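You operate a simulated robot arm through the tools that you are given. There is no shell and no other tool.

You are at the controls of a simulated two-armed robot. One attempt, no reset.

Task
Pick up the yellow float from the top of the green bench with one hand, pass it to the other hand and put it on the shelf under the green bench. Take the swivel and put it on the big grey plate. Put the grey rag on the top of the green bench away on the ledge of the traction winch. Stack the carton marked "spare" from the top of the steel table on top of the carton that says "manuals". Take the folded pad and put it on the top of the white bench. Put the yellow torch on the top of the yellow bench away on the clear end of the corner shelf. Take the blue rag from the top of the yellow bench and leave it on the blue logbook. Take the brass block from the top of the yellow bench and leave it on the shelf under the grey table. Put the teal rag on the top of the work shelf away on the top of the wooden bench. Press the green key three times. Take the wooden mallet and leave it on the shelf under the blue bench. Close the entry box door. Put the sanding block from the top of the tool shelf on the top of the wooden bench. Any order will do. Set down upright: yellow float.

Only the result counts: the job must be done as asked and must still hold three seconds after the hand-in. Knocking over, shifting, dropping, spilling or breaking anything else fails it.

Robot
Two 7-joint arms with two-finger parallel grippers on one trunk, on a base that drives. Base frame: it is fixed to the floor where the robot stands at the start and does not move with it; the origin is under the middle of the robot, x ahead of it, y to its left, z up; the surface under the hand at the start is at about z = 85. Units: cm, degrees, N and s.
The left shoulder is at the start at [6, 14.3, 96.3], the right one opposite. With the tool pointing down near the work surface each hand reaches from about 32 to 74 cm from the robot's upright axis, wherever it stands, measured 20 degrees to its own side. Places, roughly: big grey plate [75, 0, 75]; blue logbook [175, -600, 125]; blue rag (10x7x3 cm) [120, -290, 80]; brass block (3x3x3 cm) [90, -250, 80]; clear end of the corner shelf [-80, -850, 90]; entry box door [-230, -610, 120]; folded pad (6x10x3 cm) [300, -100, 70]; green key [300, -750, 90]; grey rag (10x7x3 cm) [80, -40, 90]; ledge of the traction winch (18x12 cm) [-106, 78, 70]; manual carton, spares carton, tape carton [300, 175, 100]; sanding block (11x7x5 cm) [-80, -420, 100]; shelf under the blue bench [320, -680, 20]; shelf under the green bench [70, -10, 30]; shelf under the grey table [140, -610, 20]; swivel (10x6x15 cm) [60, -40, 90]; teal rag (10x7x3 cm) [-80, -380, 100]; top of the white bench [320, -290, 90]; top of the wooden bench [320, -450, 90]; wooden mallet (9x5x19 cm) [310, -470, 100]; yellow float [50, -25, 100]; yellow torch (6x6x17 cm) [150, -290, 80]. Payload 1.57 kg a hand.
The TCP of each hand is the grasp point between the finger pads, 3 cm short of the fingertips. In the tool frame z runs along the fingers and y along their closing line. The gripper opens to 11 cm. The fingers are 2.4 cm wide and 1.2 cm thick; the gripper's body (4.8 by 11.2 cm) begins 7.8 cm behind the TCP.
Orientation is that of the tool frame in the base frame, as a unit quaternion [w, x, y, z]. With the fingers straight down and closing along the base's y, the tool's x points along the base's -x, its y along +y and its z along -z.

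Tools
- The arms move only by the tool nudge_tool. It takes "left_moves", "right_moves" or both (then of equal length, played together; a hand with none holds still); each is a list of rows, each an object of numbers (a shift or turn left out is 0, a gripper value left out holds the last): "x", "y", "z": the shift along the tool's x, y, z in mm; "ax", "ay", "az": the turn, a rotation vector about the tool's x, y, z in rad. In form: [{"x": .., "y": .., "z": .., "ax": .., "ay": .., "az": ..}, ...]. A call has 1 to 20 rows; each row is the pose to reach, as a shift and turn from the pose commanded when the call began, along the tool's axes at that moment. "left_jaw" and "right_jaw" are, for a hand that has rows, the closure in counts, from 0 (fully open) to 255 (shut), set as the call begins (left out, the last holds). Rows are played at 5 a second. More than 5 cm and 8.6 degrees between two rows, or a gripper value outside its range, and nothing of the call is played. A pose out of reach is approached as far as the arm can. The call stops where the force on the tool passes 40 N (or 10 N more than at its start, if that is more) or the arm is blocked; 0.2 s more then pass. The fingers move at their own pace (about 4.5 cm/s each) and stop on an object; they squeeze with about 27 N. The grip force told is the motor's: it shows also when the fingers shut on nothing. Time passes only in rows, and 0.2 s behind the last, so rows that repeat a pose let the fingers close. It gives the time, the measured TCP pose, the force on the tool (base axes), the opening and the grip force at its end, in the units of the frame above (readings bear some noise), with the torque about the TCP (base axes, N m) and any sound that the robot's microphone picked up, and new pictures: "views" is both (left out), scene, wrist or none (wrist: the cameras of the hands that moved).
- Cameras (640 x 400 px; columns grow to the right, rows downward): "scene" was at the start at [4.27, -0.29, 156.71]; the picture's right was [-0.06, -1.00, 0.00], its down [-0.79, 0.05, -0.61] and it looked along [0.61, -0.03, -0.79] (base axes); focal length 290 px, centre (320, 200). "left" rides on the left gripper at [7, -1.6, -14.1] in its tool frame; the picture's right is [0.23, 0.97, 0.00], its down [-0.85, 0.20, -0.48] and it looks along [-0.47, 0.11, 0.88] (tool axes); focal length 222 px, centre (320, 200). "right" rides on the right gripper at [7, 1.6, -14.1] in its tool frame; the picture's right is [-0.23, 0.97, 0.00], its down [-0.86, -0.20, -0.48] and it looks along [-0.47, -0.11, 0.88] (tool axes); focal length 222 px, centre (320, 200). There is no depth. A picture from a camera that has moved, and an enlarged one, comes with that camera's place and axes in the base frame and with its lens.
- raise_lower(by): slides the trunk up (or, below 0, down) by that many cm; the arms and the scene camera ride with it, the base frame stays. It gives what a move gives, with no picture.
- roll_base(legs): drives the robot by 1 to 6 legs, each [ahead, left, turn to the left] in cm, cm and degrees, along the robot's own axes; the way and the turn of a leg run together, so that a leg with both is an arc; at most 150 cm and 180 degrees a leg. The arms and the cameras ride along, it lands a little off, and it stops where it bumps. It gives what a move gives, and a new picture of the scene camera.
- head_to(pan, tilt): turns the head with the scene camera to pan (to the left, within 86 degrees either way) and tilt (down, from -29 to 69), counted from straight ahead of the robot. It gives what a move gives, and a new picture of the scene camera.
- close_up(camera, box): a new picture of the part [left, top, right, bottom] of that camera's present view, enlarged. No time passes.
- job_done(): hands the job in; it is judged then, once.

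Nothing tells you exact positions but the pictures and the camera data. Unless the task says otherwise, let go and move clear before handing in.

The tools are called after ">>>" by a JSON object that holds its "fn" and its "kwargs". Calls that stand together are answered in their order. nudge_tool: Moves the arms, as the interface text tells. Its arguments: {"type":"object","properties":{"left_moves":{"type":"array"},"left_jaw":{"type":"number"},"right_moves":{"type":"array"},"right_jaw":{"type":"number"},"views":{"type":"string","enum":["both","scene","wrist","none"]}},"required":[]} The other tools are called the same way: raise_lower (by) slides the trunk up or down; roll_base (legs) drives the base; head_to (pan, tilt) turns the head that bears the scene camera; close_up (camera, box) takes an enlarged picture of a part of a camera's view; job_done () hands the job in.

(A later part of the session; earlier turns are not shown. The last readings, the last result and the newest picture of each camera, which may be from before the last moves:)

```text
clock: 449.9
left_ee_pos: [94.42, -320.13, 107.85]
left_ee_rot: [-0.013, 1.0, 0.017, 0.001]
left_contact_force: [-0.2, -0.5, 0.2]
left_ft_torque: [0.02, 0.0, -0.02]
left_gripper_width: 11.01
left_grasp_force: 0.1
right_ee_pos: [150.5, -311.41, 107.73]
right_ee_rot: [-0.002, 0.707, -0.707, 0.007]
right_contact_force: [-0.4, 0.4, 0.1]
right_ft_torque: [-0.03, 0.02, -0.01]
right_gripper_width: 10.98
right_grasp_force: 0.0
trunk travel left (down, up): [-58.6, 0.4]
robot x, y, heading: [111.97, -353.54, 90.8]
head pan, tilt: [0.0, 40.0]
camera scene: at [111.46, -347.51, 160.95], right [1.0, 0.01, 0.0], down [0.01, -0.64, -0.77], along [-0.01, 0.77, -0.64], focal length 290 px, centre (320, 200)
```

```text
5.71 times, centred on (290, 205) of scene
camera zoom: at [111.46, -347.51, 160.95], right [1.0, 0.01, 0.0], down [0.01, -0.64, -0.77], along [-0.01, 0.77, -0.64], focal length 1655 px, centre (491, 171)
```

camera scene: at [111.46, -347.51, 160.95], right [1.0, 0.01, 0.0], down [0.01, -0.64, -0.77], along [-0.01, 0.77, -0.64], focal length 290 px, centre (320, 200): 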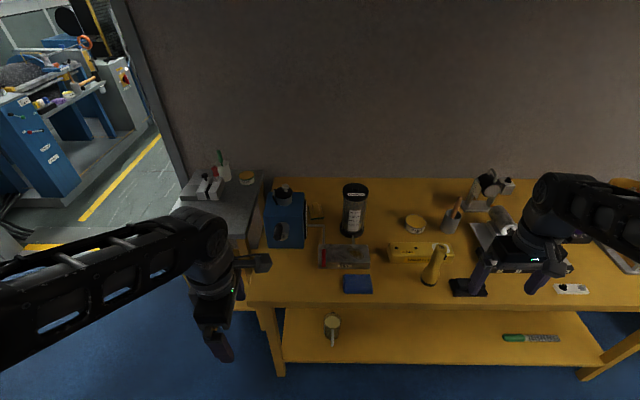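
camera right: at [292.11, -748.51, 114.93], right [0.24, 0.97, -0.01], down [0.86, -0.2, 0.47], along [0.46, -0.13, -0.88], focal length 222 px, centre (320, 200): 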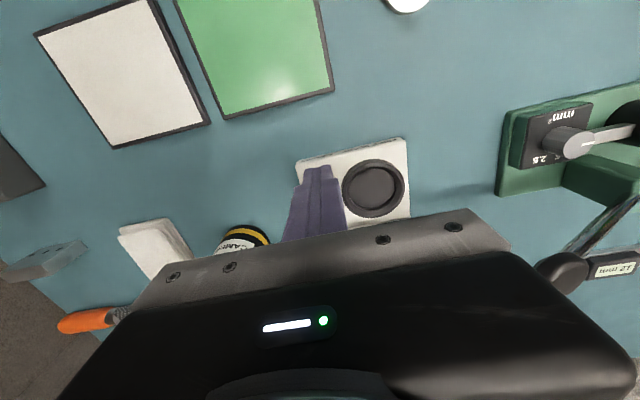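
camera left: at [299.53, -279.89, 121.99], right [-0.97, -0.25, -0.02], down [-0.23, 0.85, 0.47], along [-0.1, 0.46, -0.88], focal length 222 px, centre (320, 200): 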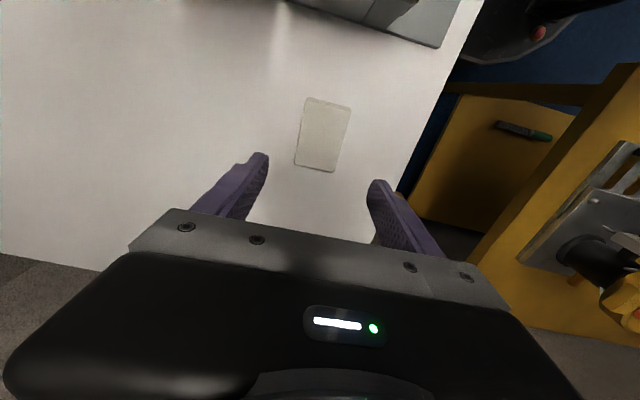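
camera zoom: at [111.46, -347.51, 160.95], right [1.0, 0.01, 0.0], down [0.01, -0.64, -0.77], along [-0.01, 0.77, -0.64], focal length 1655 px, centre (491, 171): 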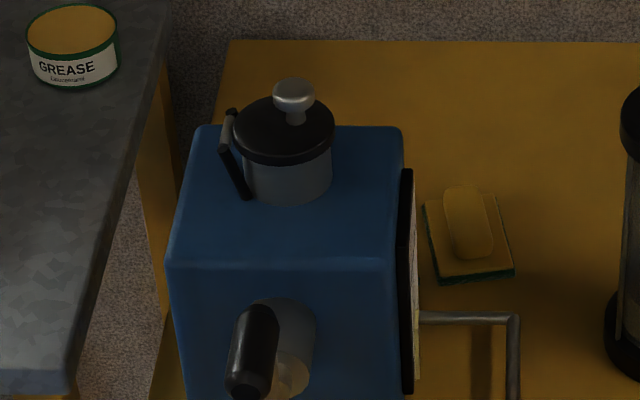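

The brass block isn't visible from here; it should be hidden behind the blue pump (about (88,-251)). First the blue rag at about (123,-294.5): yaw the right hand 90° and bring it over the rag.

>>> {"fn": "nudge_tool", "kwargs": {"right_moves": [{"y": 25, "x": -10, "az": 0.143}, {"y": 50, "x": -20, "az": 0.286}, {"y": 75, "x": -35, "az": 0.429}, {"y": 100, "x": -50, "az": 0.571}, {"y": 125, "x": -65, "az": 0.714}, {"y": 150, "x": -80, "az": 0.857}, {"y": 175, "x": -100, "az": 1.0}, {"y": 200, "x": -120, "az": 1.143}, {"y": 225, "x": -140, "az": 1.286}, {"y": 250, "x": -155, "az": 1.428}, {"y": 275, "x": -170, "az": 1.571}, {"y": 275, "x": -170, "az": 1.571}]}}

```text
clock: 452.6
left_ee_pos: [94.59, -320.17, 107.88]
left_ee_rot: [-0.013, 1.0, 0.016, -0.001]
left_contact_force: [0.3, -0.5, -0.2]
left_ft_torque: [0.03, 0.0, -0.02]
left_gripper_width: 11.0
left_grasp_force: 0.1
right_ee_pos: [123.27, -294.5, 107.19]
right_ee_rot: [0.006, 0.001, 1.0, -0.004]
right_contact_force: [-0.5, -0.8, 1.0]
right_ft_torque: [0.02, 0.01, 0.02]
right_gripper_width: 10.99
right_grasp_force: 0.2
trunk travel left (down, up): [-58.6, 0.4]
robot x, y, heading: [111.59, -352.94, 90.7]
head pan, tilt: [0.0, 40.0]
camera scene: at [111.57, -347.52, 160.95], right [1.0, 0.01, 0.0], down [0.01, -0.64, -0.77], along [-0.01, 0.77, -0.64], focal length 290 px, centre (320, 200)
camera right: at [115.99, -292.83, 121.33], right [0.23, 0.97, 0.0], down [0.85, -0.2, 0.49], along [0.48, -0.12, -0.87], focal length 222 px, centre (320, 200)
```

scene: 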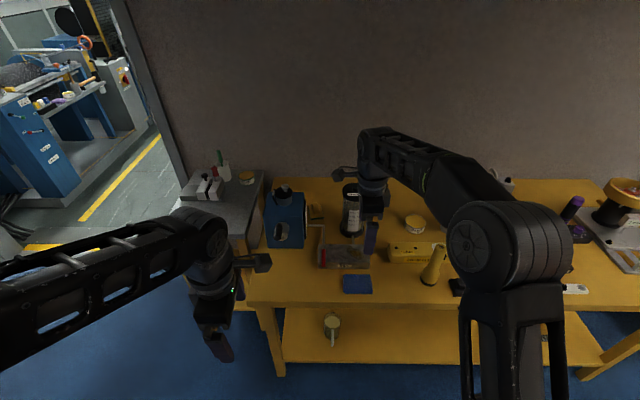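
right: 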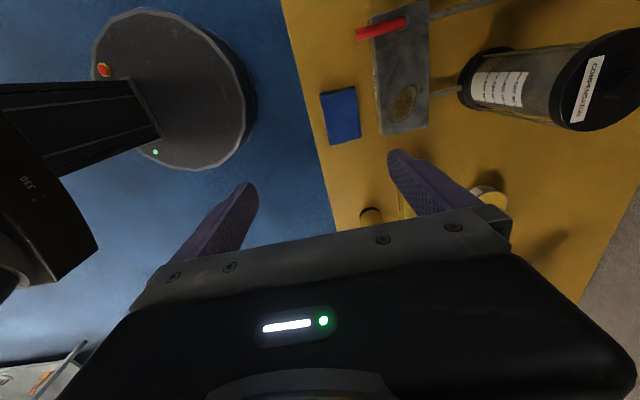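

The rag is at about (123.6,-290.6) with its top at z≈77 (bench ≈74). I'll align, lower the trunk 15 cm and check.

>>> {"fn": "nudge_tool", "kwargs": {"right_moves": [{"x": -3, "y": 20}, {"x": -3, "y": 39}, {"x": -3, "y": 39}], "right_jaw": 40, "views": "none"}}

>>> {"fn": "raise_lower", "kwargs": {"by": -15}}

>>> {"fn": "nudge_tool", "kwargs": {"right_moves": [{"z": 0}], "views": "wrist"}}

```text
clock: 453.4
left_ee_pos: [94.6, -320.13, 107.78]
left_ee_rot: [-0.012, 1.0, 0.017, 0.0]
left_contact_force: [0.5, 0.4, -0.5]
left_ft_torque: [0.03, 0.02, -0.01]
left_gripper_width: 11.0
left_grasp_force: 0.2
right_ee_pos: [123.66, -290.53, 107.17]
right_ee_rot: [0.006, 0.0, 1.0, -0.004]
right_contact_force: [0.8, -1.2, 0.2]
right_ft_torque: [0.01, -0.01, 0.03]
right_gripper_width: 9.29
right_grasp_force: 0.0
trunk travel left (down, up): [-58.6, 0.4]
robot x, y, heading: [112.17, -353.02, 90.8]
head pan, tilt: [0.0, 40.0]
```

```text
clock: 455.1
left_ee_pos: [94.55, -320.04, 92.82]
left_ee_rot: [-0.013, 1.0, 0.016, 0.0]
left_contact_force: [0.1, 0.3, -0.2]
left_ft_torque: [0.02, 0.0, -0.01]
left_gripper_width: 11.0
left_grasp_force: 0.0
right_ee_pos: [123.59, -290.59, 92.29]
right_ee_rot: [0.006, 0.001, 1.0, -0.005]
right_contact_force: [-0.2, -0.4, 0.7]
right_ft_torque: [-0.01, 0.01, 0.03]
right_gripper_width: 9.26
right_grasp_force: 0.0
trunk travel left (down, up): [-43.6, 15.4]
robot x, y, heading: [111.73, -353.51, 90.8]
head pan, tilt: [0.0, 40.0]
```

```text
clock: 455.5
left_ee_pos: [94.5, -320.2, 92.84]
left_ee_rot: [-0.012, 1.0, 0.016, -0.001]
left_contact_force: [0.4, 0.0, -0.1]
left_ft_torque: [0.01, 0.02, 0.01]
left_gripper_width: 11.02
left_grasp_force: 0.1
right_ee_pos: [123.51, -290.5, 92.2]
right_ee_rot: [0.007, 0.001, 1.0, -0.005]
right_contact_force: [0.0, 0.6, -0.3]
right_ft_torque: [-0.02, 0.01, 0.0]
right_gripper_width: 9.26
right_grasp_force: 0.0
trunk travel left (down, up): [-43.6, 15.4]
robot x, y, heading: [111.87, -353.2, 90.5]
head pan, tilt: [0.0, 40.0]
camera right: at [116.36, -288.85, 106.32], right [0.23, 0.97, -0.01], down [0.85, -0.2, 0.49], along [0.48, -0.12, -0.87], focal length 222 px, centre (320, 200)
```

right: 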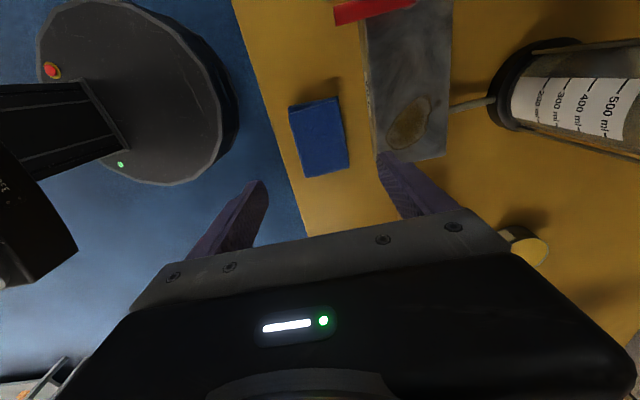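

>>> {"fn": "nudge_tool", "kwargs": {"right_moves": [{"x": 6, "z": 45}, {"x": 6, "z": 90}, {"x": 6, "z": 125}, {"x": 6, "z": 140}, {"x": 6, "z": 140}], "views": "wrist"}}

```text
clock: 456.7
left_ee_pos: [94.56, -320.15, 92.7]
left_ee_rot: [-0.013, 1.0, 0.017, 0.0]
left_contact_force: [1.5, 0.2, -1.0]
left_ft_torque: [-0.01, 0.02, 0.01]
left_gripper_width: 10.99
left_grasp_force: 0.0
right_ee_pos: [122.98, -290.4, 78.05]
right_ee_rot: [0.006, 0.001, 1.0, -0.004]
right_contact_force: [-0.6, -0.1, 1.0]
right_ft_torque: [0.05, -0.03, 0.03]
right_gripper_width: 9.23
right_grasp_force: 0.1
trunk travel left (down, up): [-43.6, 15.4]
robot x, y, heading: [111.97, -353.15, 90.6]
head pan, tilt: [0.0, 40.0]
camera right: at [115.88, -288.86, 92.18], right [0.23, 0.97, -0.01], down [0.85, -0.2, 0.49], along [0.48, -0.12, -0.87], focal length 222 px, centre (320, 200)
```

right: 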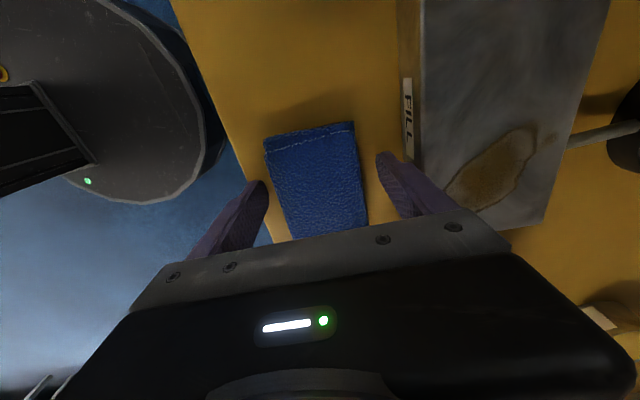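

Right height now. Closing on the rag and lifting.

>>> {"fn": "nudge_tool", "kwargs": {"right_moves": [{"z": 2}, {"z": 2}, {"z": 2}, {"z": 2}, {"z": 2}], "right_jaw": 255, "views": "none"}}

>>> {"fn": "nudge_tool", "kwargs": {"right_moves": [{"z": -45}, {"z": -90}, {"z": -135}, {"z": -150}, {"z": -150}], "views": "wrist"}}

```text
clock: 457.9
left_ee_pos: [94.53, -320.1, 92.84]
left_ee_rot: [-0.011, 1.0, 0.017, 0.0]
left_contact_force: [-0.2, 0.9, 0.4]
left_ft_torque: [0.02, -0.01, 0.0]
left_gripper_width: 11.01
left_grasp_force: 0.0
right_ee_pos: [123.23, -290.67, 78.04]
right_ee_rot: [0.006, 0.0, 1.0, -0.002]
right_contact_force: [0.8, 7.3, 10.2]
right_ft_torque: [0.64, 0.12, -0.09]
right_gripper_width: 6.72
right_grasp_force: 27.1
trunk travel left (down, up): [-43.6, 15.4]
robot x, y, heading: [111.82, -352.92, 90.7]
head pan, tilt: [0.0, 40.0]
```

```text
clock: 459.1
left_ee_pos: [94.5, -320.18, 92.87]
left_ee_rot: [-0.013, 1.0, 0.017, 0.0]
left_contact_force: [0.4, -0.3, -0.1]
left_ft_torque: [-0.01, 0.0, -0.01]
left_gripper_width: 10.99
left_grasp_force: 0.1
right_ee_pos: [122.89, -290.73, 92.49]
right_ee_rot: [0.006, 0.0, 1.0, -0.004]
right_contact_force: [-0.3, 0.1, -0.8]
right_ft_torque: [-0.02, -0.02, -0.02]
right_gripper_width: 6.7
right_grasp_force: 26.6
right hand out of reach, approached as far as the arm can: row 4, 5
trunk travel left (down, up): [-43.6, 15.4]
robot x, y, heading: [111.68, -352.87, 90.5]
head pan, tilt: [0.0, 40.0]
camera right: at [115.83, -288.97, 106.56], right [0.23, 0.97, -0.01], down [0.85, -0.2, 0.49], along [0.48, -0.12, -0.87], focal length 222 px, centre (320, 200)
```

right: 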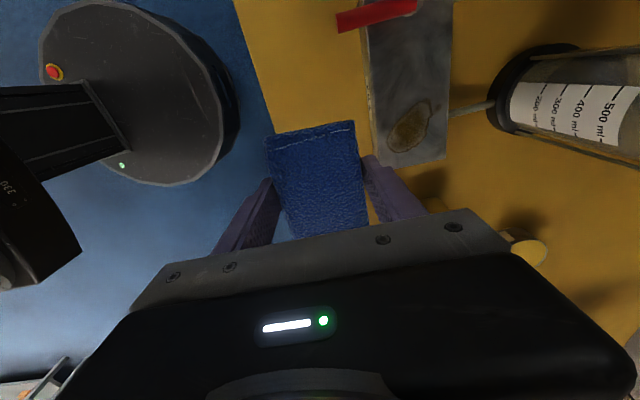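

Blue rag held. Now I'll go to the left end of the bench to find the brass block behind the pump.

>>> {"fn": "raise_lower", "kwargs": {"by": 15}}

>>> {"fn": "nudge_tool", "kwargs": {"right_moves": [{"y": -45}, {"y": -90}, {"y": -135}, {"y": -190}, {"y": -190}], "views": "none"}}

```text
clock: 460.9
left_ee_pos: [94.54, -320.0, 107.88]
left_ee_rot: [-0.012, 1.0, 0.017, 0.001]
left_contact_force: [0.2, 0.6, -0.2]
left_ft_torque: [0.01, 0.0, 0.03]
left_gripper_width: 11.01
left_grasp_force: 0.1
right_ee_pos: [122.96, -290.59, 107.41]
right_ee_rot: [0.005, 0.001, 1.0, -0.004]
right_contact_force: [-1.0, 0.5, -0.5]
right_ft_torque: [-0.02, -0.02, 0.01]
right_gripper_width: 6.68
right_grasp_force: 26.8
trunk travel left (down, up): [-58.6, 0.4]
robot x, y, heading: [111.48, -352.72, 90.6]
head pan, tilt: [0.0, 40.0]
```

```text
refused: row 4 steps farther than a row can; nothing moved
```

>>> {"fn": "nudge_tool", "kwargs": {"right_moves": [{"y": -45, "x": -15}, {"y": -90, "x": -30}, {"y": -135, "x": -45}, {"y": -180, "x": -55}, {"y": -180, "x": -55}], "views": "none"}}

>>> {"fn": "roll_base", "kwargs": {"legs": [[-28, 0, 0], [0, 0, -90], [-97, 0, 0], [0, 60, 0]]}}

>>> {"fn": "head_to", "kwargs": {"pan": 15, "tilt": 40}}

```text
clock: 462.1
left_ee_pos: [94.51, -320.1, 107.75]
left_ee_rot: [-0.012, 1.0, 0.016, 0.001]
left_contact_force: [-0.1, 0.3, 0.9]
left_ft_torque: [0.01, -0.03, 0.02]
left_gripper_width: 11.0
left_grasp_force: 0.0
right_ee_pos: [128.33, -308.45, 107.71]
right_ee_rot: [0.007, 0.0, 1.0, -0.004]
right_contact_force: [0.2, 0.1, -0.5]
right_ft_torque: [-0.01, -0.01, -0.03]
right_gripper_width: 6.7
right_grasp_force: 26.9
trunk travel left (down, up): [-58.6, 0.4]
robot x, y, heading: [111.63, -352.88, 90.7]
head pan, tilt: [0.0, 40.0]
```

```text
clock: 475.3
left_ee_pos: [48.18, -307.19, 107.82]
left_ee_rot: [-0.007, 0.723, -0.69, 0.009]
left_contact_force: [0.2, 0.4, 0.0]
left_ft_torque: [-0.01, 0.01, -0.02]
left_gripper_width: 10.98
left_grasp_force: 0.1
right_ee_pos: [60.06, -341.02, 107.8]
right_ee_rot: [0.002, 0.703, 0.712, -0.008]
right_contact_force: [-0.1, 0.3, -0.8]
right_ft_torque: [-0.03, -0.02, 0.01]
right_gripper_width: 6.72
right_grasp_force: 26.9
trunk travel left (down, up): [-58.6, 0.4]
robot x, y, heading: [15.25, -324.97, 1.3]
head pan, tilt: [0.0, 40.0]
camera scene: at [20.68, -324.63, 160.95], right [0.02, -1.0, 0.0], down [-0.64, -0.02, -0.77], along [0.77, 0.02, -0.64], focal length 290 px, centre (320, 200)
```

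scene: 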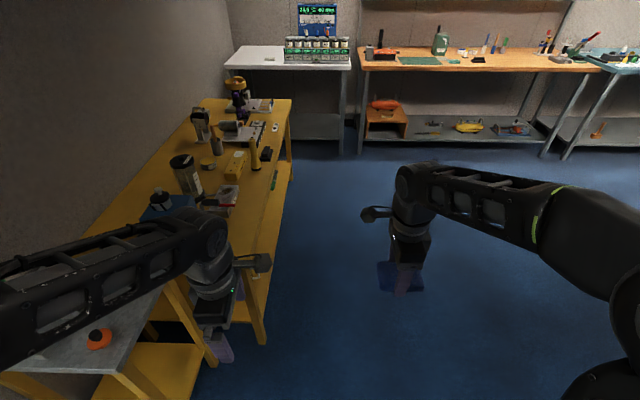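

```text
clock: 476.1
left_ee_pos: [48.19, -307.33, 107.85]
left_ee_rot: [-0.008, 0.723, -0.691, 0.008]
left_contact_force: [-0.6, -0.5, -0.6]
left_ft_torque: [0.0, -0.02, 0.01]
left_gripper_width: 11.02
left_grasp_force: 0.1
right_ee_pos: [60.22, -340.95, 107.75]
right_ee_rot: [0.001, 0.703, 0.711, -0.007]
right_contact_force: [0.7, -0.4, 0.1]
right_ft_torque: [-0.02, -0.04, -0.02]
right_gripper_width: 6.67
right_grasp_force: 26.7
trunk travel left (down, up): [-58.6, 0.4]
robot x, y, heading: [15.34, -324.93, 1.5]
head pan, tilt: [15.0, 40.0]
camera scene: at [20.34, -322.52, 160.95], right [0.28, -0.96, 0.0], down [-0.62, -0.18, -0.77], along [0.73, 0.22, -0.64], focal length 290 px, centre (320, 200)
```

scene: 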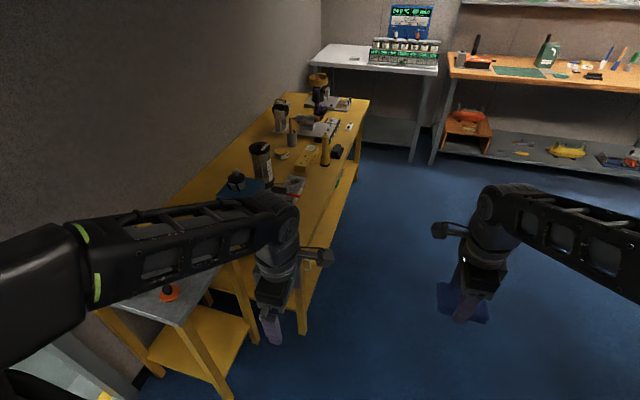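

>>> {"fn": "roll_base", "kwargs": {"legs": [[-3, 38, -1.4]]}}

>>> {"fn": "head_to", "kwargs": {"pan": 25, "tilt": 40}}

```text
clock: 478.4
left_ee_pos: [45.19, -270.85, 107.71]
left_ee_rot: [-0.008, 0.713, -0.701, 0.009]
left_contact_force: [0.2, 0.3, 0.6]
left_ft_torque: [-0.03, 0.0, 0.01]
left_gripper_width: 11.0
left_grasp_force: 0.0
right_ee_pos: [56.3, -304.87, 107.84]
right_ee_rot: [0.002, 0.713, 0.701, -0.008]
right_contact_force: [0.5, -0.2, -1.2]
right_ft_torque: [-0.04, 0.04, 0.03]
right_gripper_width: 6.7
right_grasp_force: 27.2
trunk travel left (down, up): [-58.6, 0.4]
robot x, y, heading: [12.04, -287.25, 0.1]
head pan, tilt: [15.0, 40.0]
camera scene: at [16.94, -285.21, 160.95], right [0.26, -0.97, 0.0], down [-0.62, -0.16, -0.77], along [0.74, 0.2, -0.64], focal length 290 px, centre (320, 200)
```

scene: 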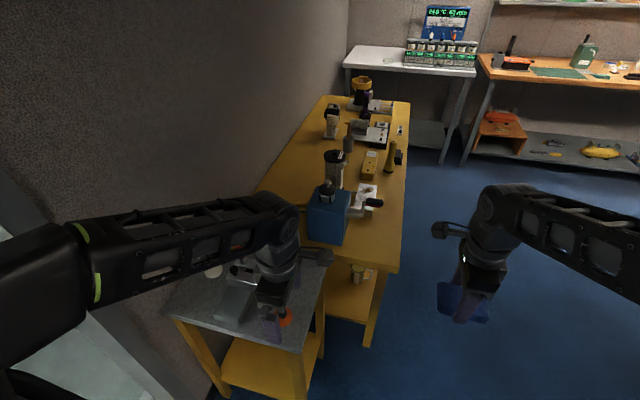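

```text
clock: 479.2
left_ee_pos: [45.2, -270.84, 107.83]
left_ee_rot: [-0.009, 0.713, -0.701, 0.008]
left_contact_force: [-0.3, 1.1, -0.8]
left_ft_torque: [-0.01, 0.02, 0.03]
left_gripper_width: 11.01
left_grasp_force: 0.0
right_ee_pos: [56.23, -304.92, 107.74]
right_ee_rot: [0.002, 0.713, 0.701, -0.007]
right_contact_force: [0.2, 0.4, -1.5]
right_ft_torque: [0.03, 0.02, 0.02]
right_gripper_width: 6.68
right_grasp_force: 26.9
trunk travel left (down, up): [-58.6, 0.4]
robot x, y, heading: [11.76, -287.9, -0.1]
head pan, tilt: [25.0, 40.0]
camera scene: at [16.46, -283.94, 160.95], right [0.42, -0.91, 0.0], down [-0.58, -0.27, -0.77], along [0.7, 0.32, -0.64], focal length 290 px, centre (320, 200)
```

scene: 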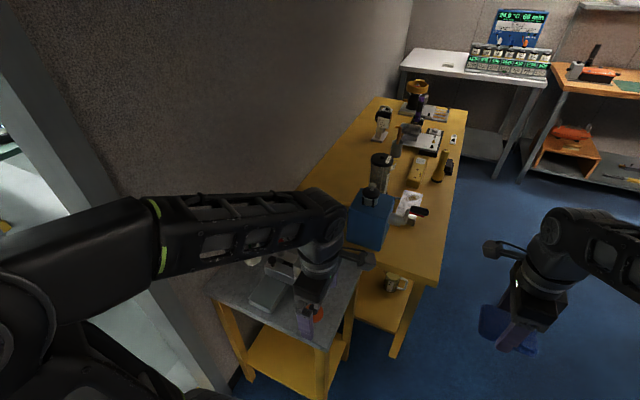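

>>> {"fn": "nudge_tool", "kwargs": {"right_moves": [{"x": -40}, {"x": -80}, {"x": -120}, {"x": -120}, {"x": -120}], "left_moves": [{"x": 0}, {"x": 40}, {"x": 80}, {"x": 120}, {"x": 120}], "views": "scene"}}

>>> {"fn": "close_up", "kwargs": {"camera": "scene", "box": [200, 150, 420, 300]}}

```text
clock: 480.4
left_ee_pos: [45.33, -282.7, 107.89]
left_ee_rot: [-0.008, 0.713, -0.701, 0.008]
left_contact_force: [0.5, -0.2, 0.6]
left_ft_torque: [0.03, -0.02, -0.01]
left_gripper_width: 11.02
left_grasp_force: 0.0
right_ee_pos: [56.31, -316.77, 108.11]
right_ee_rot: [0.002, 0.712, 0.702, -0.007]
right_contact_force: [-0.4, 0.2, -0.5]
right_ft_torque: [0.04, 0.0, 0.01]
right_gripper_width: 6.67
right_grasp_force: 27.5
trunk travel left (down, up): [-58.6, 0.4]
robot x, y, heading: [11.84, -287.65, -0.2]
head pan, tilt: [25.0, 40.0]
camera scene: at [16.4, -283.9, 160.95], right [0.42, -0.91, 0.0], down [-0.58, -0.27, -0.77], along [0.7, 0.32, -0.64], focal length 290 px, centre (320, 200)
```

scene: 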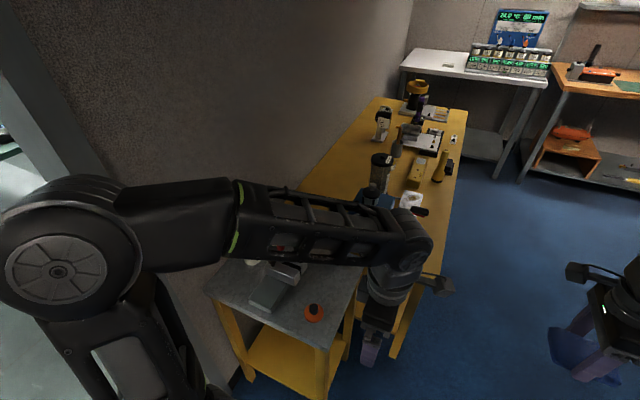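

```text
2.67 times, centred on (310, 225) of scene
camera zoom: at [16.4, -283.9, 160.95], right [0.42, -0.91, 0.0], down [-0.58, -0.27, -0.77], along [0.7, 0.32, -0.64], focal length 772 px, centre (347, 133)
```

zoom: 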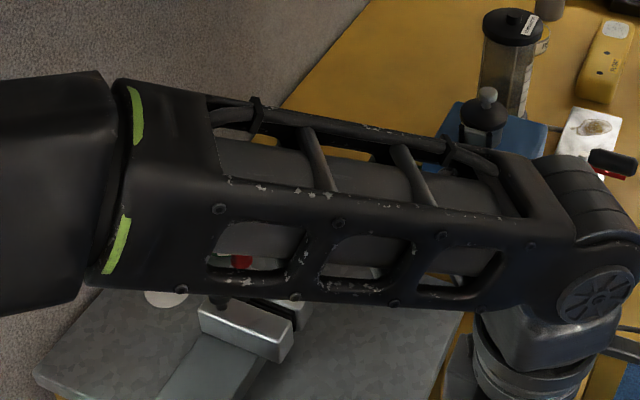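

The forearm hides it. I'll use the left wrist camera instead: move the left hand forward over the stand, beside the pump.

>>> {"fn": "nudge_tool", "kwargs": {"left_moves": [{"x": -20, "y": -40}, {"x": -40, "y": -85}, {"x": -60, "y": -130}, {"x": -80, "y": -175}, {"x": -100, "y": -220}, {"x": -102, "y": -265}, {"x": -102, "y": -265}]}}

```text
clock: 482.0
left_ee_pos: [72.0, -271.82, 108.33]
left_ee_rot: [-0.009, 0.712, -0.702, 0.009]
left_contact_force: [0.1, 0.7, 0.2]
left_ft_torque: [0.0, -0.01, 0.03]
left_gripper_width: 10.99
left_grasp_force: 0.1
right_ee_pos: [56.31, -316.8, 108.02]
right_ee_rot: [0.002, 0.712, 0.702, -0.006]
right_contact_force: [-0.4, 0.5, 0.1]
right_ft_torque: [-0.01, -0.03, 0.0]
right_gripper_width: 6.68
right_grasp_force: 27.2
trunk travel left (down, up): [-58.6, 0.4]
robot x, y, heading: [11.76, -287.84, -0.5]
head pan, tilt: [25.0, 40.0]
camera scene: at [16.36, -283.89, 160.95], right [0.42, -0.91, 0.0], down [-0.58, -0.27, -0.77], along [0.7, 0.32, -0.64], focal length 290 px, centre (320, 200)
camera left: at [73.33, -278.65, 122.48], right [-0.97, -0.24, -0.02], down [-0.23, 0.85, 0.47], along [-0.1, 0.46, -0.88], focal length 222 px, centre (320, 200)
```

scene: 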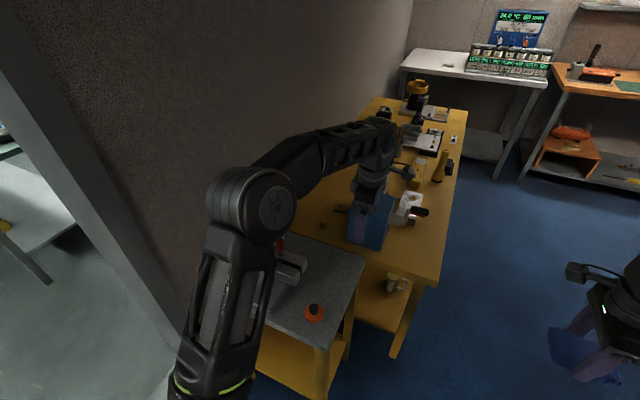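
left: 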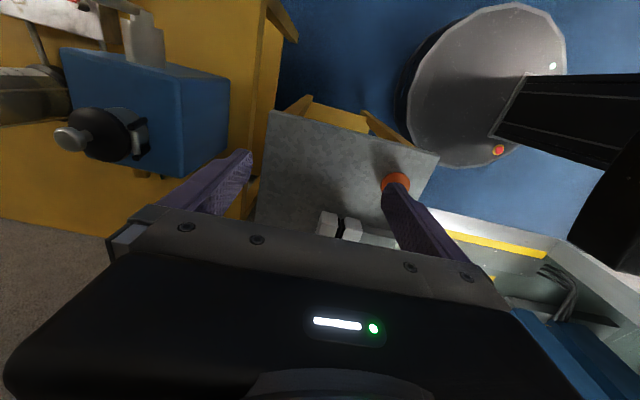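

>>> {"fn": "close_up", "kwargs": {"camera": "scene", "box": [290, 180, 400, 260]}}

>>> {"fn": "close_up", "kwargs": {"camera": "left", "box": [60, 100, 280, 230]}}

```text
5.00 times, centred on (345, 220) of scene
camera zoom: at [16.36, -283.89, 160.95], right [0.42, -0.91, 0.0], down [-0.58, -0.27, -0.77], along [0.7, 0.32, -0.64], focal length 1448 px, centre (195, 100)
```

zoom: 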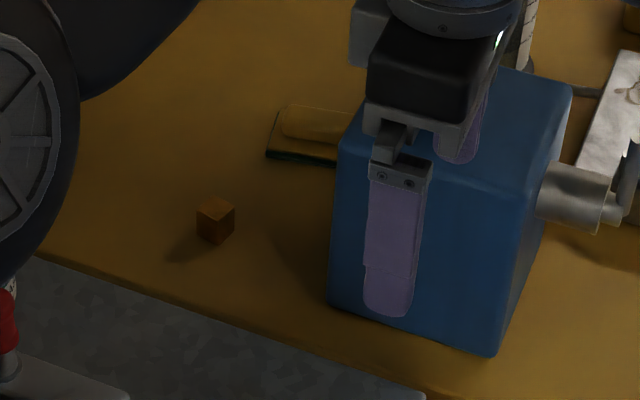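

```text
2.91 times, centred on (170, 165) of left
camera zoom: at [73.33, -278.65, 122.48], right [-0.97, -0.24, -0.02], down [-0.23, 0.85, 0.47], along [-0.1, 0.46, -0.88], focal length 646 px, centre (756, 302)
```

zoom: 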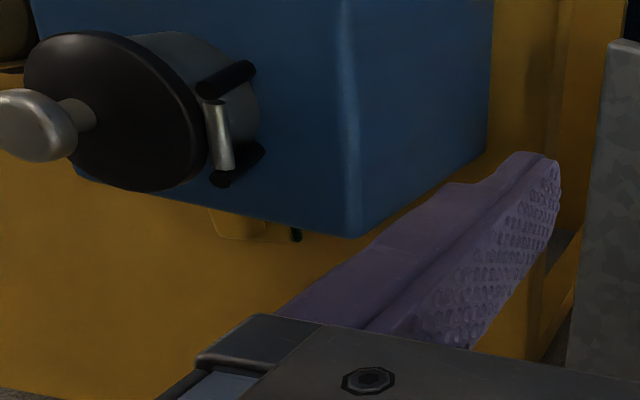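

The brass cube is visible at about (95.8,-249.6), just behind-left of the pump. It's best reached with the left arm from the corner, heading ~25°, tool tilted ~22° forward. First I'll retract the left hand and restore its normal yaw.

>>> {"fn": "nudge_tool", "kwargs": {"left_moves": [{"y": 20, "az": 0.143}, {"y": 40, "az": 0.286}, {"y": 60, "az": 0.429}, {"y": 80, "az": 0.571}, {"y": 100, "az": 0.714}, {"y": 120, "az": 0.857}, {"y": 140, "az": 1.0}, {"y": 160, "az": 1.143}, {"y": 180, "az": 1.286}, {"y": 200, "az": 1.428}, {"y": 220, "az": 1.571}, {"y": 220, "az": 1.571}], "left_jaw": 120, "views": "none"}}

>>> {"fn": "roll_base", "kwargs": {"legs": [[0, -10, 0], [17, 0, 0], [0, 0, 25]]}}

>>> {"fn": "head_to", "kwargs": {"pan": 10, "tilt": 42}}

```text
clock: 484.6
left_ee_pos: [49.95, -272.58, 107.96]
left_ee_rot: [0.012, -0.007, 1.0, 0.0]
left_contact_force: [1.0, 0.4, -0.5]
left_ft_torque: [-0.04, 0.01, 0.02]
left_gripper_width: 5.84
left_grasp_force: 0.0
right_ee_pos: [56.47, -316.75, 107.94]
right_ee_rot: [0.001, 0.713, 0.702, -0.007]
right_contact_force: [0.9, -0.3, -0.3]
right_ft_torque: [-0.01, 0.01, 0.07]
right_gripper_width: 6.69
right_grasp_force: 27.1
trunk travel left (down, up): [-58.6, 0.4]
robot x, y, heading: [11.75, -287.68, -0.1]
head pan, tilt: [25.0, 40.0]
```

```text
clock: 488.1
left_ee_pos: [57.59, -268.32, 107.9]
left_ee_rot: [0.013, -0.22, 0.975, 0.003]
left_contact_force: [0.5, -0.3, 0.1]
left_ft_torque: [0.01, -0.02, -0.02]
left_gripper_width: 5.84
left_grasp_force: 0.0
right_ee_pos: [81.98, -305.77, 107.98]
right_ee_rot: [0.002, 0.547, 0.837, -0.007]
right_contact_force: [-0.1, 0.3, 0.3]
right_ft_torque: [-0.03, 0.02, 0.0]
right_gripper_width: 6.7
right_grasp_force: 27.0
trunk travel left (down, up): [-58.6, 0.4]
robot x, y, heading: [29.13, -297.28, 24.3]
head pan, tilt: [25.0, 40.0]
camera scene: at [32.02, -292.29, 160.95], right [0.76, -0.65, 0.0], down [-0.42, -0.49, -0.77], along [0.5, 0.58, -0.64], focal length 290 px, centre (320, 200)
```

scene: 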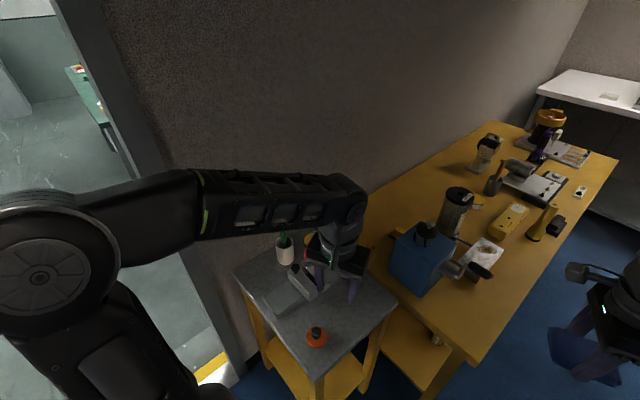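

```text
clock: 488.8
left_ee_pos: [57.56, -268.24, 108.01]
left_ee_rot: [0.012, -0.219, 0.976, 0.003]
left_contact_force: [-0.6, 0.5, 0.1]
left_ft_torque: [-0.04, -0.01, 0.01]
left_gripper_width: 5.82
left_grasp_force: 0.0
right_ee_pos: [81.99, -305.89, 108.09]
right_ee_rot: [0.003, 0.547, 0.837, -0.007]
right_contact_force: [-0.2, -0.5, 0.0]
right_ft_torque: [0.01, -0.01, 0.0]
right_gripper_width: 6.69
right_grasp_force: 26.7
trunk travel left (down, up): [-58.6, 0.4]
robot x, y, heading: [29.57, -297.7, 24.3]
head pan, tilt: [10.0, 42.0]
camera scene: at [33.39, -294.04, 160.66], right [0.56, -0.83, 0.0], down [-0.55, -0.38, -0.74], along [0.61, 0.42, -0.67], focal length 290 px, centre (320, 200)
```

scene: 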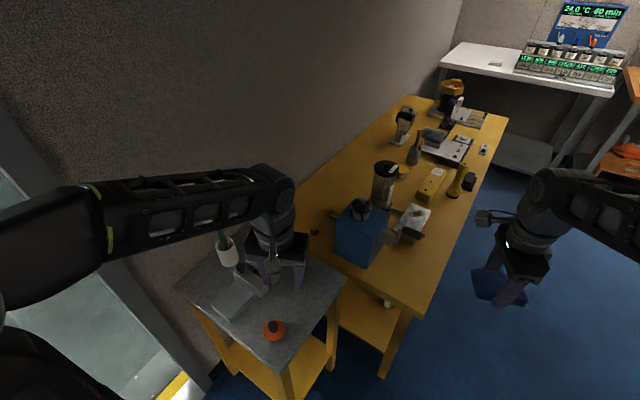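

>>> {"fn": "close_up", "kwargs": {"camera": "scene", "box": [270, 195, 370, 275]}}

```text
5.00 times, centred on (320, 235) of scene
camera zoom: at [33.39, -294.04, 160.66], right [0.56, -0.83, 0.0], down [-0.55, -0.38, -0.74], along [0.61, 0.42, -0.67], focal length 1448 px, centre (320, 25)
```

zoom: 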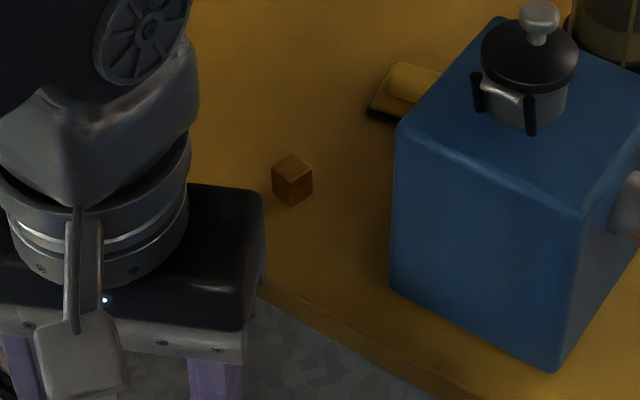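

I'll bring the left hand toward the cube, tilting 22° forward, and look through its camera.

>>> {"fn": "nudge_tool", "kwargs": {"left_moves": [{"x": -42, "y": 2, "ay": -0.05}, {"x": -84, "y": 4, "ay": -0.1}, {"x": -126, "y": 6, "ay": -0.15}, {"x": -168, "y": 8, "ay": -0.2}, {"x": -210, "y": 10, "ay": -0.25}, {"x": -252, "y": 12, "ay": -0.3, "z": 20}, {"x": -290, "y": 14, "ay": -0.35, "z": 45}, {"x": -320, "y": 15, "ay": -0.384, "z": 75}, {"x": -334, "y": 15, "ay": -0.384, "z": 100}, {"x": -334, "y": 15, "ay": -0.384, "z": 100}]}}

```text
clock: 491.0
left_ee_pos: [87.35, -252.63, 99.08]
left_ee_rot: [0.198, -0.216, 0.955, 0.045]
left_contact_force: [-0.5, -0.5, -0.9]
left_ft_torque: [-0.01, 0.03, 0.01]
left_gripper_width: 5.82
left_grasp_force: 0.0
right_ee_pos: [81.89, -305.8, 108.09]
right_ee_rot: [0.002, 0.548, 0.836, -0.008]
right_contact_force: [-0.2, -0.2, -0.7]
right_ft_torque: [0.02, -0.01, 0.0]
right_gripper_width: 6.7
right_grasp_force: 27.4
trunk travel left (down, up): [-58.6, 0.4]
robot x, y, heading: [29.42, -297.65, 24.1]
head pan, tilt: [10.0, 42.0]
camera scene: at [33.36, -294.07, 160.66], right [0.56, -0.83, 0.0], down [-0.55, -0.38, -0.74], along [0.61, 0.42, -0.67], focal length 290 px, centre (320, 200)
camera left: at [77.21, -259.07, 109.1], right [-0.61, 0.79, -0.09], down [0.45, 0.44, 0.78], along [0.65, 0.43, -0.62], focal length 222 px, centre (320, 200)
```

scene: 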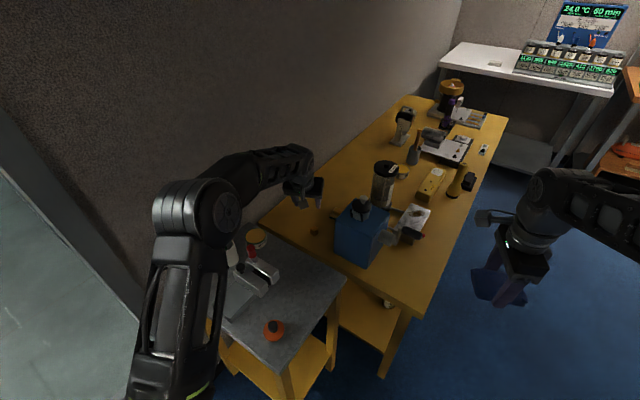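
left: 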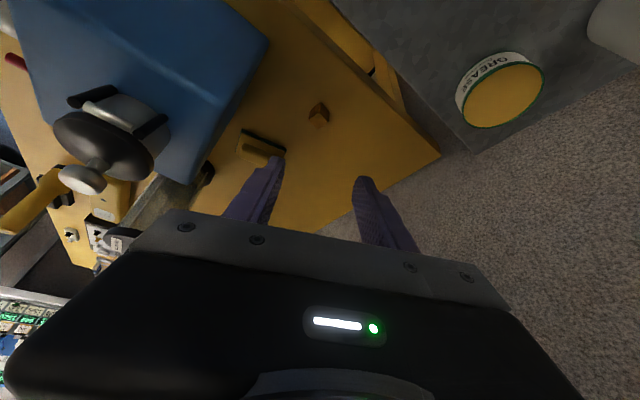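

>>> {"fn": "close_up", "kwargs": {"camera": "left", "box": [280, 85, 360, 145]}}

```text
6.67 times, centred on (320, 115) of left
camera zoom: at [77.21, -259.07, 109.1], right [-0.61, 0.79, -0.09], down [0.45, 0.44, 0.78], along [0.65, 0.43, -0.62], focal length 1481 px, centre (320, 767)
```

zoom: 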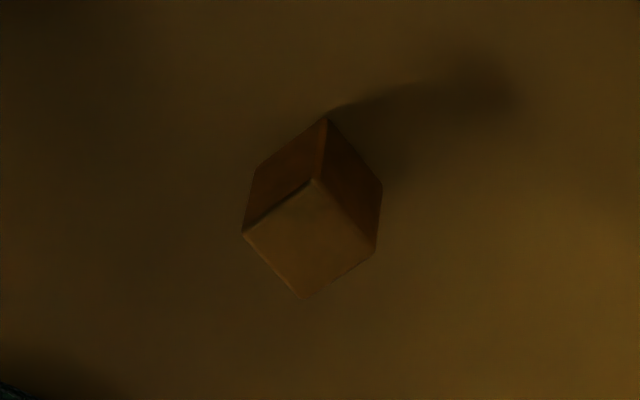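

The cube is at about (94.3,-250), yaw about −12°. I'll rotate the gripper about 20° and come down along the tool axis part-way.

>>> {"fn": "nudge_tool", "kwargs": {"left_moves": [{"z": 30, "x": 3, "y": -1, "az": 0.09}, {"z": 60, "x": 5, "y": -2, "az": 0.18}, {"z": 90, "x": 8, "y": -3, "az": 0.27}, {"z": 130, "x": 11, "y": -5, "az": 0.35}, {"z": 130, "x": 11, "y": -5, "az": 0.35}]}}

```text
clock: 492.2
left_ee_pos: [91.36, -251.13, 86.19]
left_ee_rot: [0.187, -0.046, 0.978, 0.078]
left_contact_force: [0.1, -1.1, -0.2]
left_ft_torque: [0.01, 0.02, 0.03]
left_gripper_width: 5.8
left_grasp_force: 0.0
right_ee_pos: [81.93, -305.78, 108.12]
right_ee_rot: [0.003, 0.548, 0.837, -0.007]
right_contact_force: [-1.2, -0.8, -0.2]
right_ft_torque: [-0.02, -0.02, 0.0]
right_gripper_width: 6.68
right_grasp_force: 26.9
trunk travel left (down, up): [-58.6, 0.4]
robot x, y, heading: [29.28, -297.6, 24.2]
head pan, tilt: [10.0, 42.0]
camera scene: at [33.34, -294.08, 160.66], right [0.56, -0.83, 0.0], down [-0.55, -0.38, -0.74], along [0.61, 0.42, -0.67], focal length 290 px, centre (320, 200)
camera left: at [80.0, -255.41, 96.27], right [-0.33, 0.94, 0.05], down [0.6, 0.17, 0.79], along [0.73, 0.28, -0.62], focal length 222 px, centre (320, 200)
```

scene: 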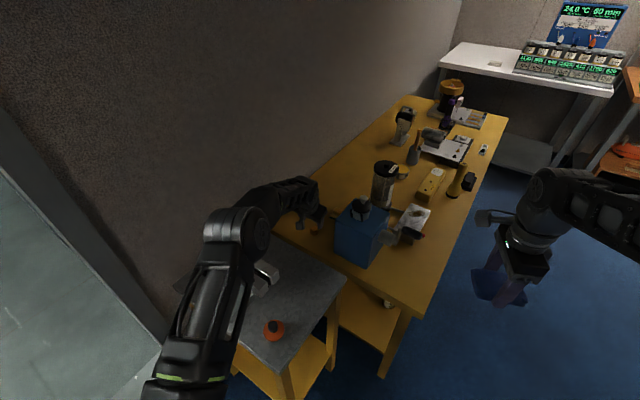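
left: 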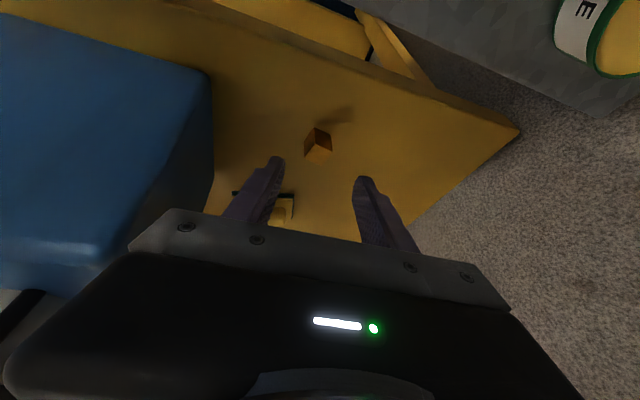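

>>> {"fn": "nudge_tool", "kwargs": {"left_moves": [{"z": 25, "x": 9, "y": -4}, {"z": 50, "x": 9, "y": -4}, {"z": 65, "x": 9, "y": -4}, {"z": 74, "x": 9, "y": -4}, {"z": 74, "x": 9, "y": -4}], "views": "wrist"}}

```text
clock: 493.4
left_ee_pos: [93.18, -250.37, 79.23]
left_ee_rot: [0.187, -0.046, 0.978, 0.078]
left_contact_force: [0.6, 0.3, -0.1]
left_ft_torque: [-0.01, -0.01, -0.02]
left_gripper_width: 5.83
left_grasp_force: 0.0
right_ee_pos: [81.93, -305.87, 107.95]
right_ee_rot: [0.002, 0.547, 0.837, -0.007]
right_contact_force: [-0.6, 0.7, -0.3]
right_ft_torque: [-0.01, 0.03, 0.02]
right_gripper_width: 6.7
right_grasp_force: 27.2
trunk travel left (down, up): [-58.6, 0.4]
robot x, y, heading: [29.2, -297.72, 24.5]
head pan, tilt: [10.0, 42.0]
camera left: at [81.72, -254.61, 89.32], right [-0.33, 0.94, 0.05], down [0.6, 0.17, 0.79], along [0.73, 0.28, -0.62], focal length 222 px, centre (320, 200)
```

left: 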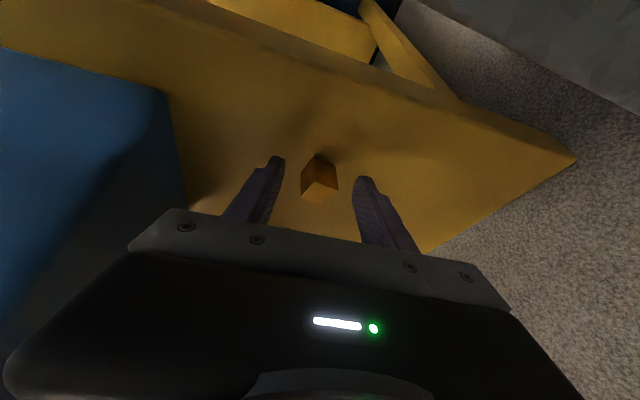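

>>> {"fn": "nudge_tool", "kwargs": {"left_moves": [{"z": 8}, {"z": 8}], "views": "none"}}

>>> {"fn": "nudge_tool", "kwargs": {"left_moves": [{"z": 0}, {"z": 0}, {"z": 0}, {"z": 0}], "left_jaw": 255, "views": "wrist"}}

```text
clock: 494.0
left_ee_pos: [93.44, -250.12, 78.63]
left_ee_rot: [0.188, -0.047, 0.978, 0.078]
left_contact_force: [-1.0, -0.8, 4.2]
left_ft_torque: [-0.18, 0.03, -0.03]
left_gripper_width: 5.83
left_grasp_force: 0.1
right_ee_pos: [81.91, -305.76, 108.02]
right_ee_rot: [0.004, 0.547, 0.837, -0.006]
right_contact_force: [-0.1, -0.6, 0.3]
right_ft_torque: [0.01, -0.01, 0.0]
right_gripper_width: 6.69
right_grasp_force: 27.2
trunk travel left (down, up): [-58.6, 0.4]
robot x, y, heading: [29.85, -297.07, 24.4]
head pan, tilt: [10.0, 42.0]
```

```text
clock: 495.0
left_ee_pos: [93.34, -250.22, 78.53]
left_ee_rot: [0.187, -0.046, 0.978, 0.078]
left_contact_force: [-1.1, 0.0, -0.2]
left_ft_torque: [0.04, 0.04, -0.04]
left_gripper_width: 2.33
left_grasp_force: 27.1
right_ee_pos: [81.94, -305.84, 107.99]
right_ee_rot: [0.002, 0.548, 0.837, -0.007]
right_contact_force: [0.3, -0.5, -0.6]
right_ft_torque: [-0.02, -0.02, -0.03]
right_gripper_width: 6.65
right_grasp_force: 27.0
trunk travel left (down, up): [-58.6, 0.4]
robot x, y, heading: [29.36, -297.77, 24.2]
head pan, tilt: [10.0, 42.0]
camera left: at [81.98, -254.41, 88.63], right [-0.33, 0.94, 0.05], down [0.6, 0.17, 0.78], along [0.73, 0.28, -0.62], focal length 222 px, centre (320, 200)
```

left: 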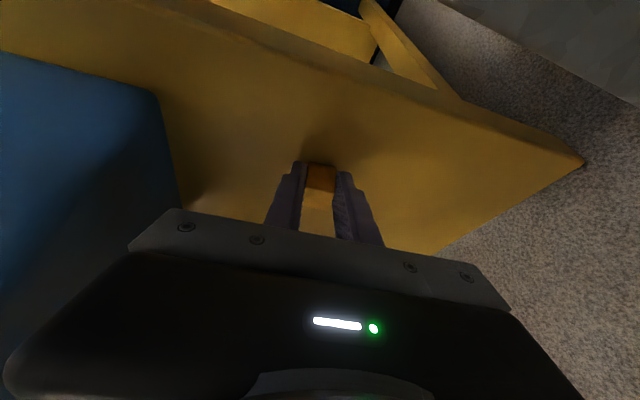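

Brass block gripped (2.3 cm). Lifting back along the tool axis and retracting.

>>> {"fn": "nudge_tool", "kwargs": {"left_moves": [{"z": -45}, {"z": -90}, {"z": -135}, {"z": -180}, {"z": -212}, {"z": -255, "x": 15, "y": -10}, {"z": -290, "x": 45, "y": -20, "az": -0.07}, {"z": -325, "x": 75, "y": -32, "az": -0.14}, {"z": -360, "x": 105, "y": -44, "az": -0.21}, {"z": -390, "x": 140, "y": -57, "az": -0.28}, {"z": -415, "x": 180, "y": -72, "az": -0.35}, {"z": -430, "x": 215, "y": -90, "az": -0.35}, {"z": -430, "x": 215, "y": -90, "az": -0.35}]}}

```text
clock: 497.8
left_ee_pos: [59.01, -267.74, 108.98]
left_ee_rot: [0.197, -0.216, 0.955, 0.045]
left_contact_force: [-0.5, 0.4, -0.4]
left_ft_torque: [0.0, 0.03, 0.01]
left_gripper_width: 2.31
left_grasp_force: 27.0
right_ee_pos: [81.97, -305.72, 108.06]
right_ee_rot: [0.003, 0.548, 0.837, -0.007]
right_contact_force: [-0.1, 0.5, 0.1]
right_ft_torque: [0.03, 0.02, 0.02]
right_gripper_width: 6.66
right_grasp_force: 26.2
trunk travel left (down, up): [-58.6, 0.4]
robot x, y, heading: [29.7, -297.53, 24.3]
head pan, tilt: [10.0, 42.0]
camera scene: at [33.45, -294.01, 160.65], right [0.56, -0.83, 0.0], down [-0.55, -0.38, -0.74], along [0.61, 0.42, -0.67], focal length 290 px, centre (320, 200)
camera left: at [48.77, -274.19, 119.08], right [-0.61, 0.79, -0.09], down [0.45, 0.44, 0.78], along [0.65, 0.43, -0.62], focal length 222 px, centre (320, 200)
```

scene: 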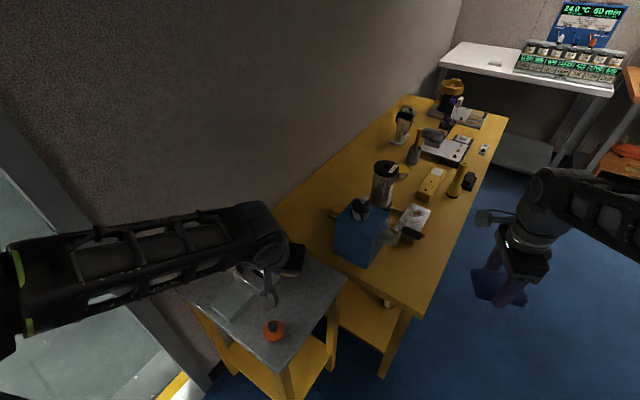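
left: 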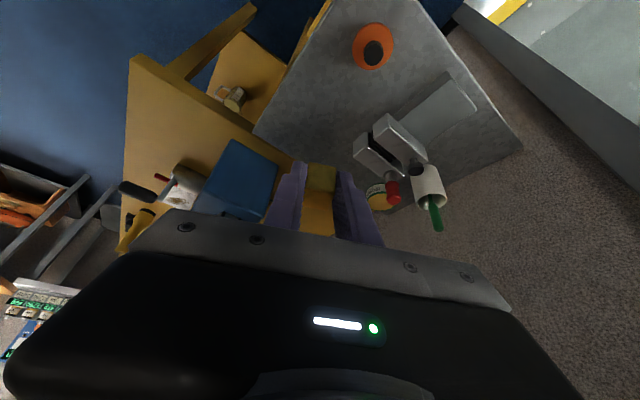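

Both items held. Now to the grey table near (145,-610); I'll drive toward it and look for the blue logbook and the shelf.

>>> {"fn": "roll_base", "kwargs": {"legs": [[-25, 0, 0], [0, 0, -84], [120, 0, 0]]}}

>>> {"fn": "head_to", "kwargs": {"pan": 0, "tilt": 25}}

```text
clock: 508.8
left_ee_pos: [101.36, -436.06, 109.0]
left_ee_rot: [0.177, 0.477, 0.855, -0.099]
left_contact_force: [0.1, -0.5, -1.1]
left_ft_torque: [0.01, 0.0, 0.0]
left_gripper_width: 2.3
left_grasp_force: 26.6
right_ee_pos: [66.05, -463.03, 108.15]
right_ee_rot: [-0.002, 0.966, 0.258, -0.008]
right_contact_force: [-0.8, -0.2, -0.1]
right_ft_torque: [-0.01, 0.0, 0.01]
right_gripper_width: 6.67
right_grasp_force: 27.1
trunk travel left (down, up): [-58.6, 0.4]
robot x, y, heading: [68.22, -409.92, -59.4]
head pan, tilt: [10.0, 42.0]
camera scene: at [72.14, -413.53, 160.65], right [-0.76, -0.65, 0.0], down [-0.44, 0.51, -0.74], along [0.48, -0.56, -0.67], focal length 290 px, centre (320, 200)
```

scene: 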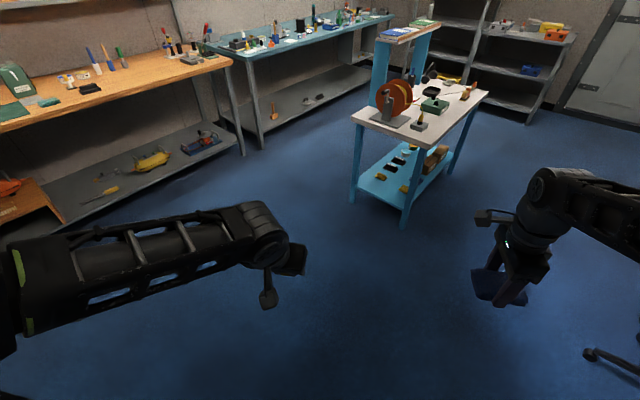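

```text
clock: 509.6
left_ee_pos: [101.4, -436.06, 108.92]
left_ee_rot: [0.178, 0.476, 0.856, -0.098]
left_contact_force: [-0.4, -0.4, -0.6]
left_ft_torque: [-0.01, 0.01, 0.0]
left_gripper_width: 2.32
left_grasp_force: 27.6
right_ee_pos: [66.19, -462.96, 107.96]
right_ee_rot: [-0.003, 0.966, 0.259, -0.007]
right_contact_force: [0.0, -0.4, -1.0]
right_ft_torque: [-0.02, 0.03, -0.01]
right_gripper_width: 6.71
right_grasp_force: 26.8
trunk travel left (down, up): [-58.6, 0.4]
robot x, y, heading: [68.54, -410.04, -59.5]
head pan, tilt: [0.0, 25.0]
camera scene: at [71.37, -415.08, 163.27], right [-0.86, -0.51, 0.0], down [-0.22, 0.36, -0.91], along [0.46, -0.78, -0.42], focal length 290 px, centre (320, 200)
```

scene: 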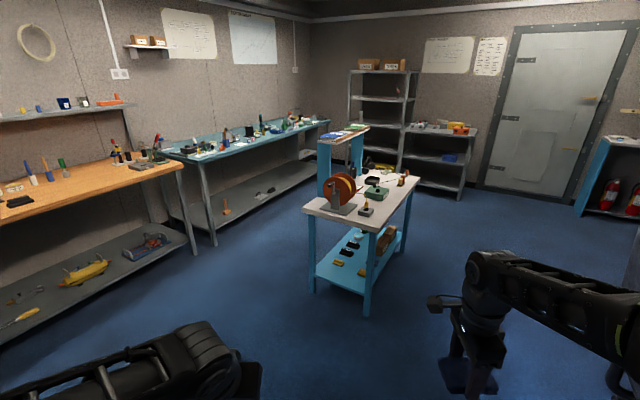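

>>> {"fn": "close_up", "kwargs": {"camera": "scene", "box": [290, 110, 430, 220]}}

>>> {"fn": "close_up", "kwargs": {"camera": "scene", "box": [290, 190, 430, 320]}}

```text
3.64 times, centred on (360, 165) of scene
camera zoom: at [71.37, -415.08, 163.27], right [-0.86, -0.51, 0.0], down [-0.22, 0.36, -0.91], along [0.46, -0.78, -0.42], focal length 1053 px, centre (174, 327)
```

zoom: 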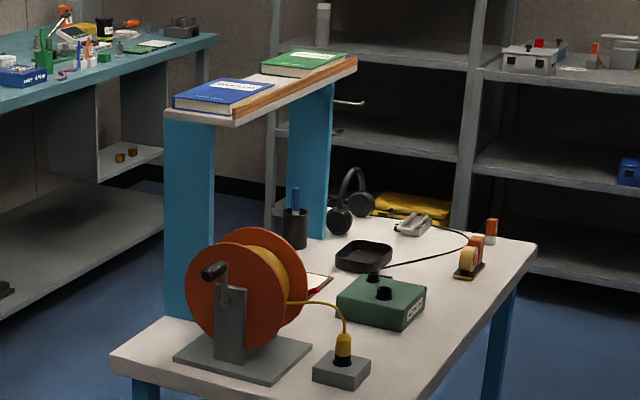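

```text
3.08 times, centred on (360, 255) of scene
camera zoom: at [71.37, -415.08, 163.27], right [-0.86, -0.51, 0.0], down [-0.22, 0.36, -0.91], along [0.46, -0.78, -0.42], focal length 891 px, centre (197, 31)
```

zoom: 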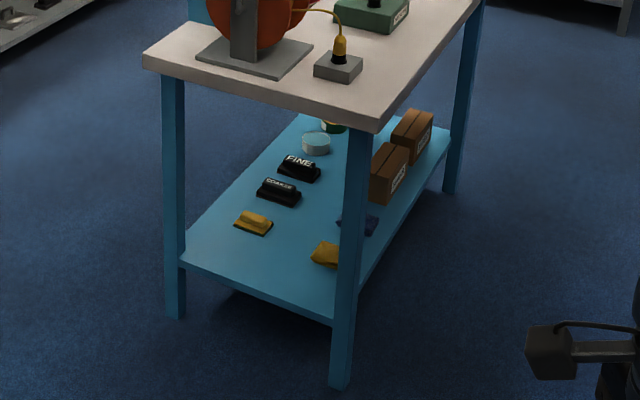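

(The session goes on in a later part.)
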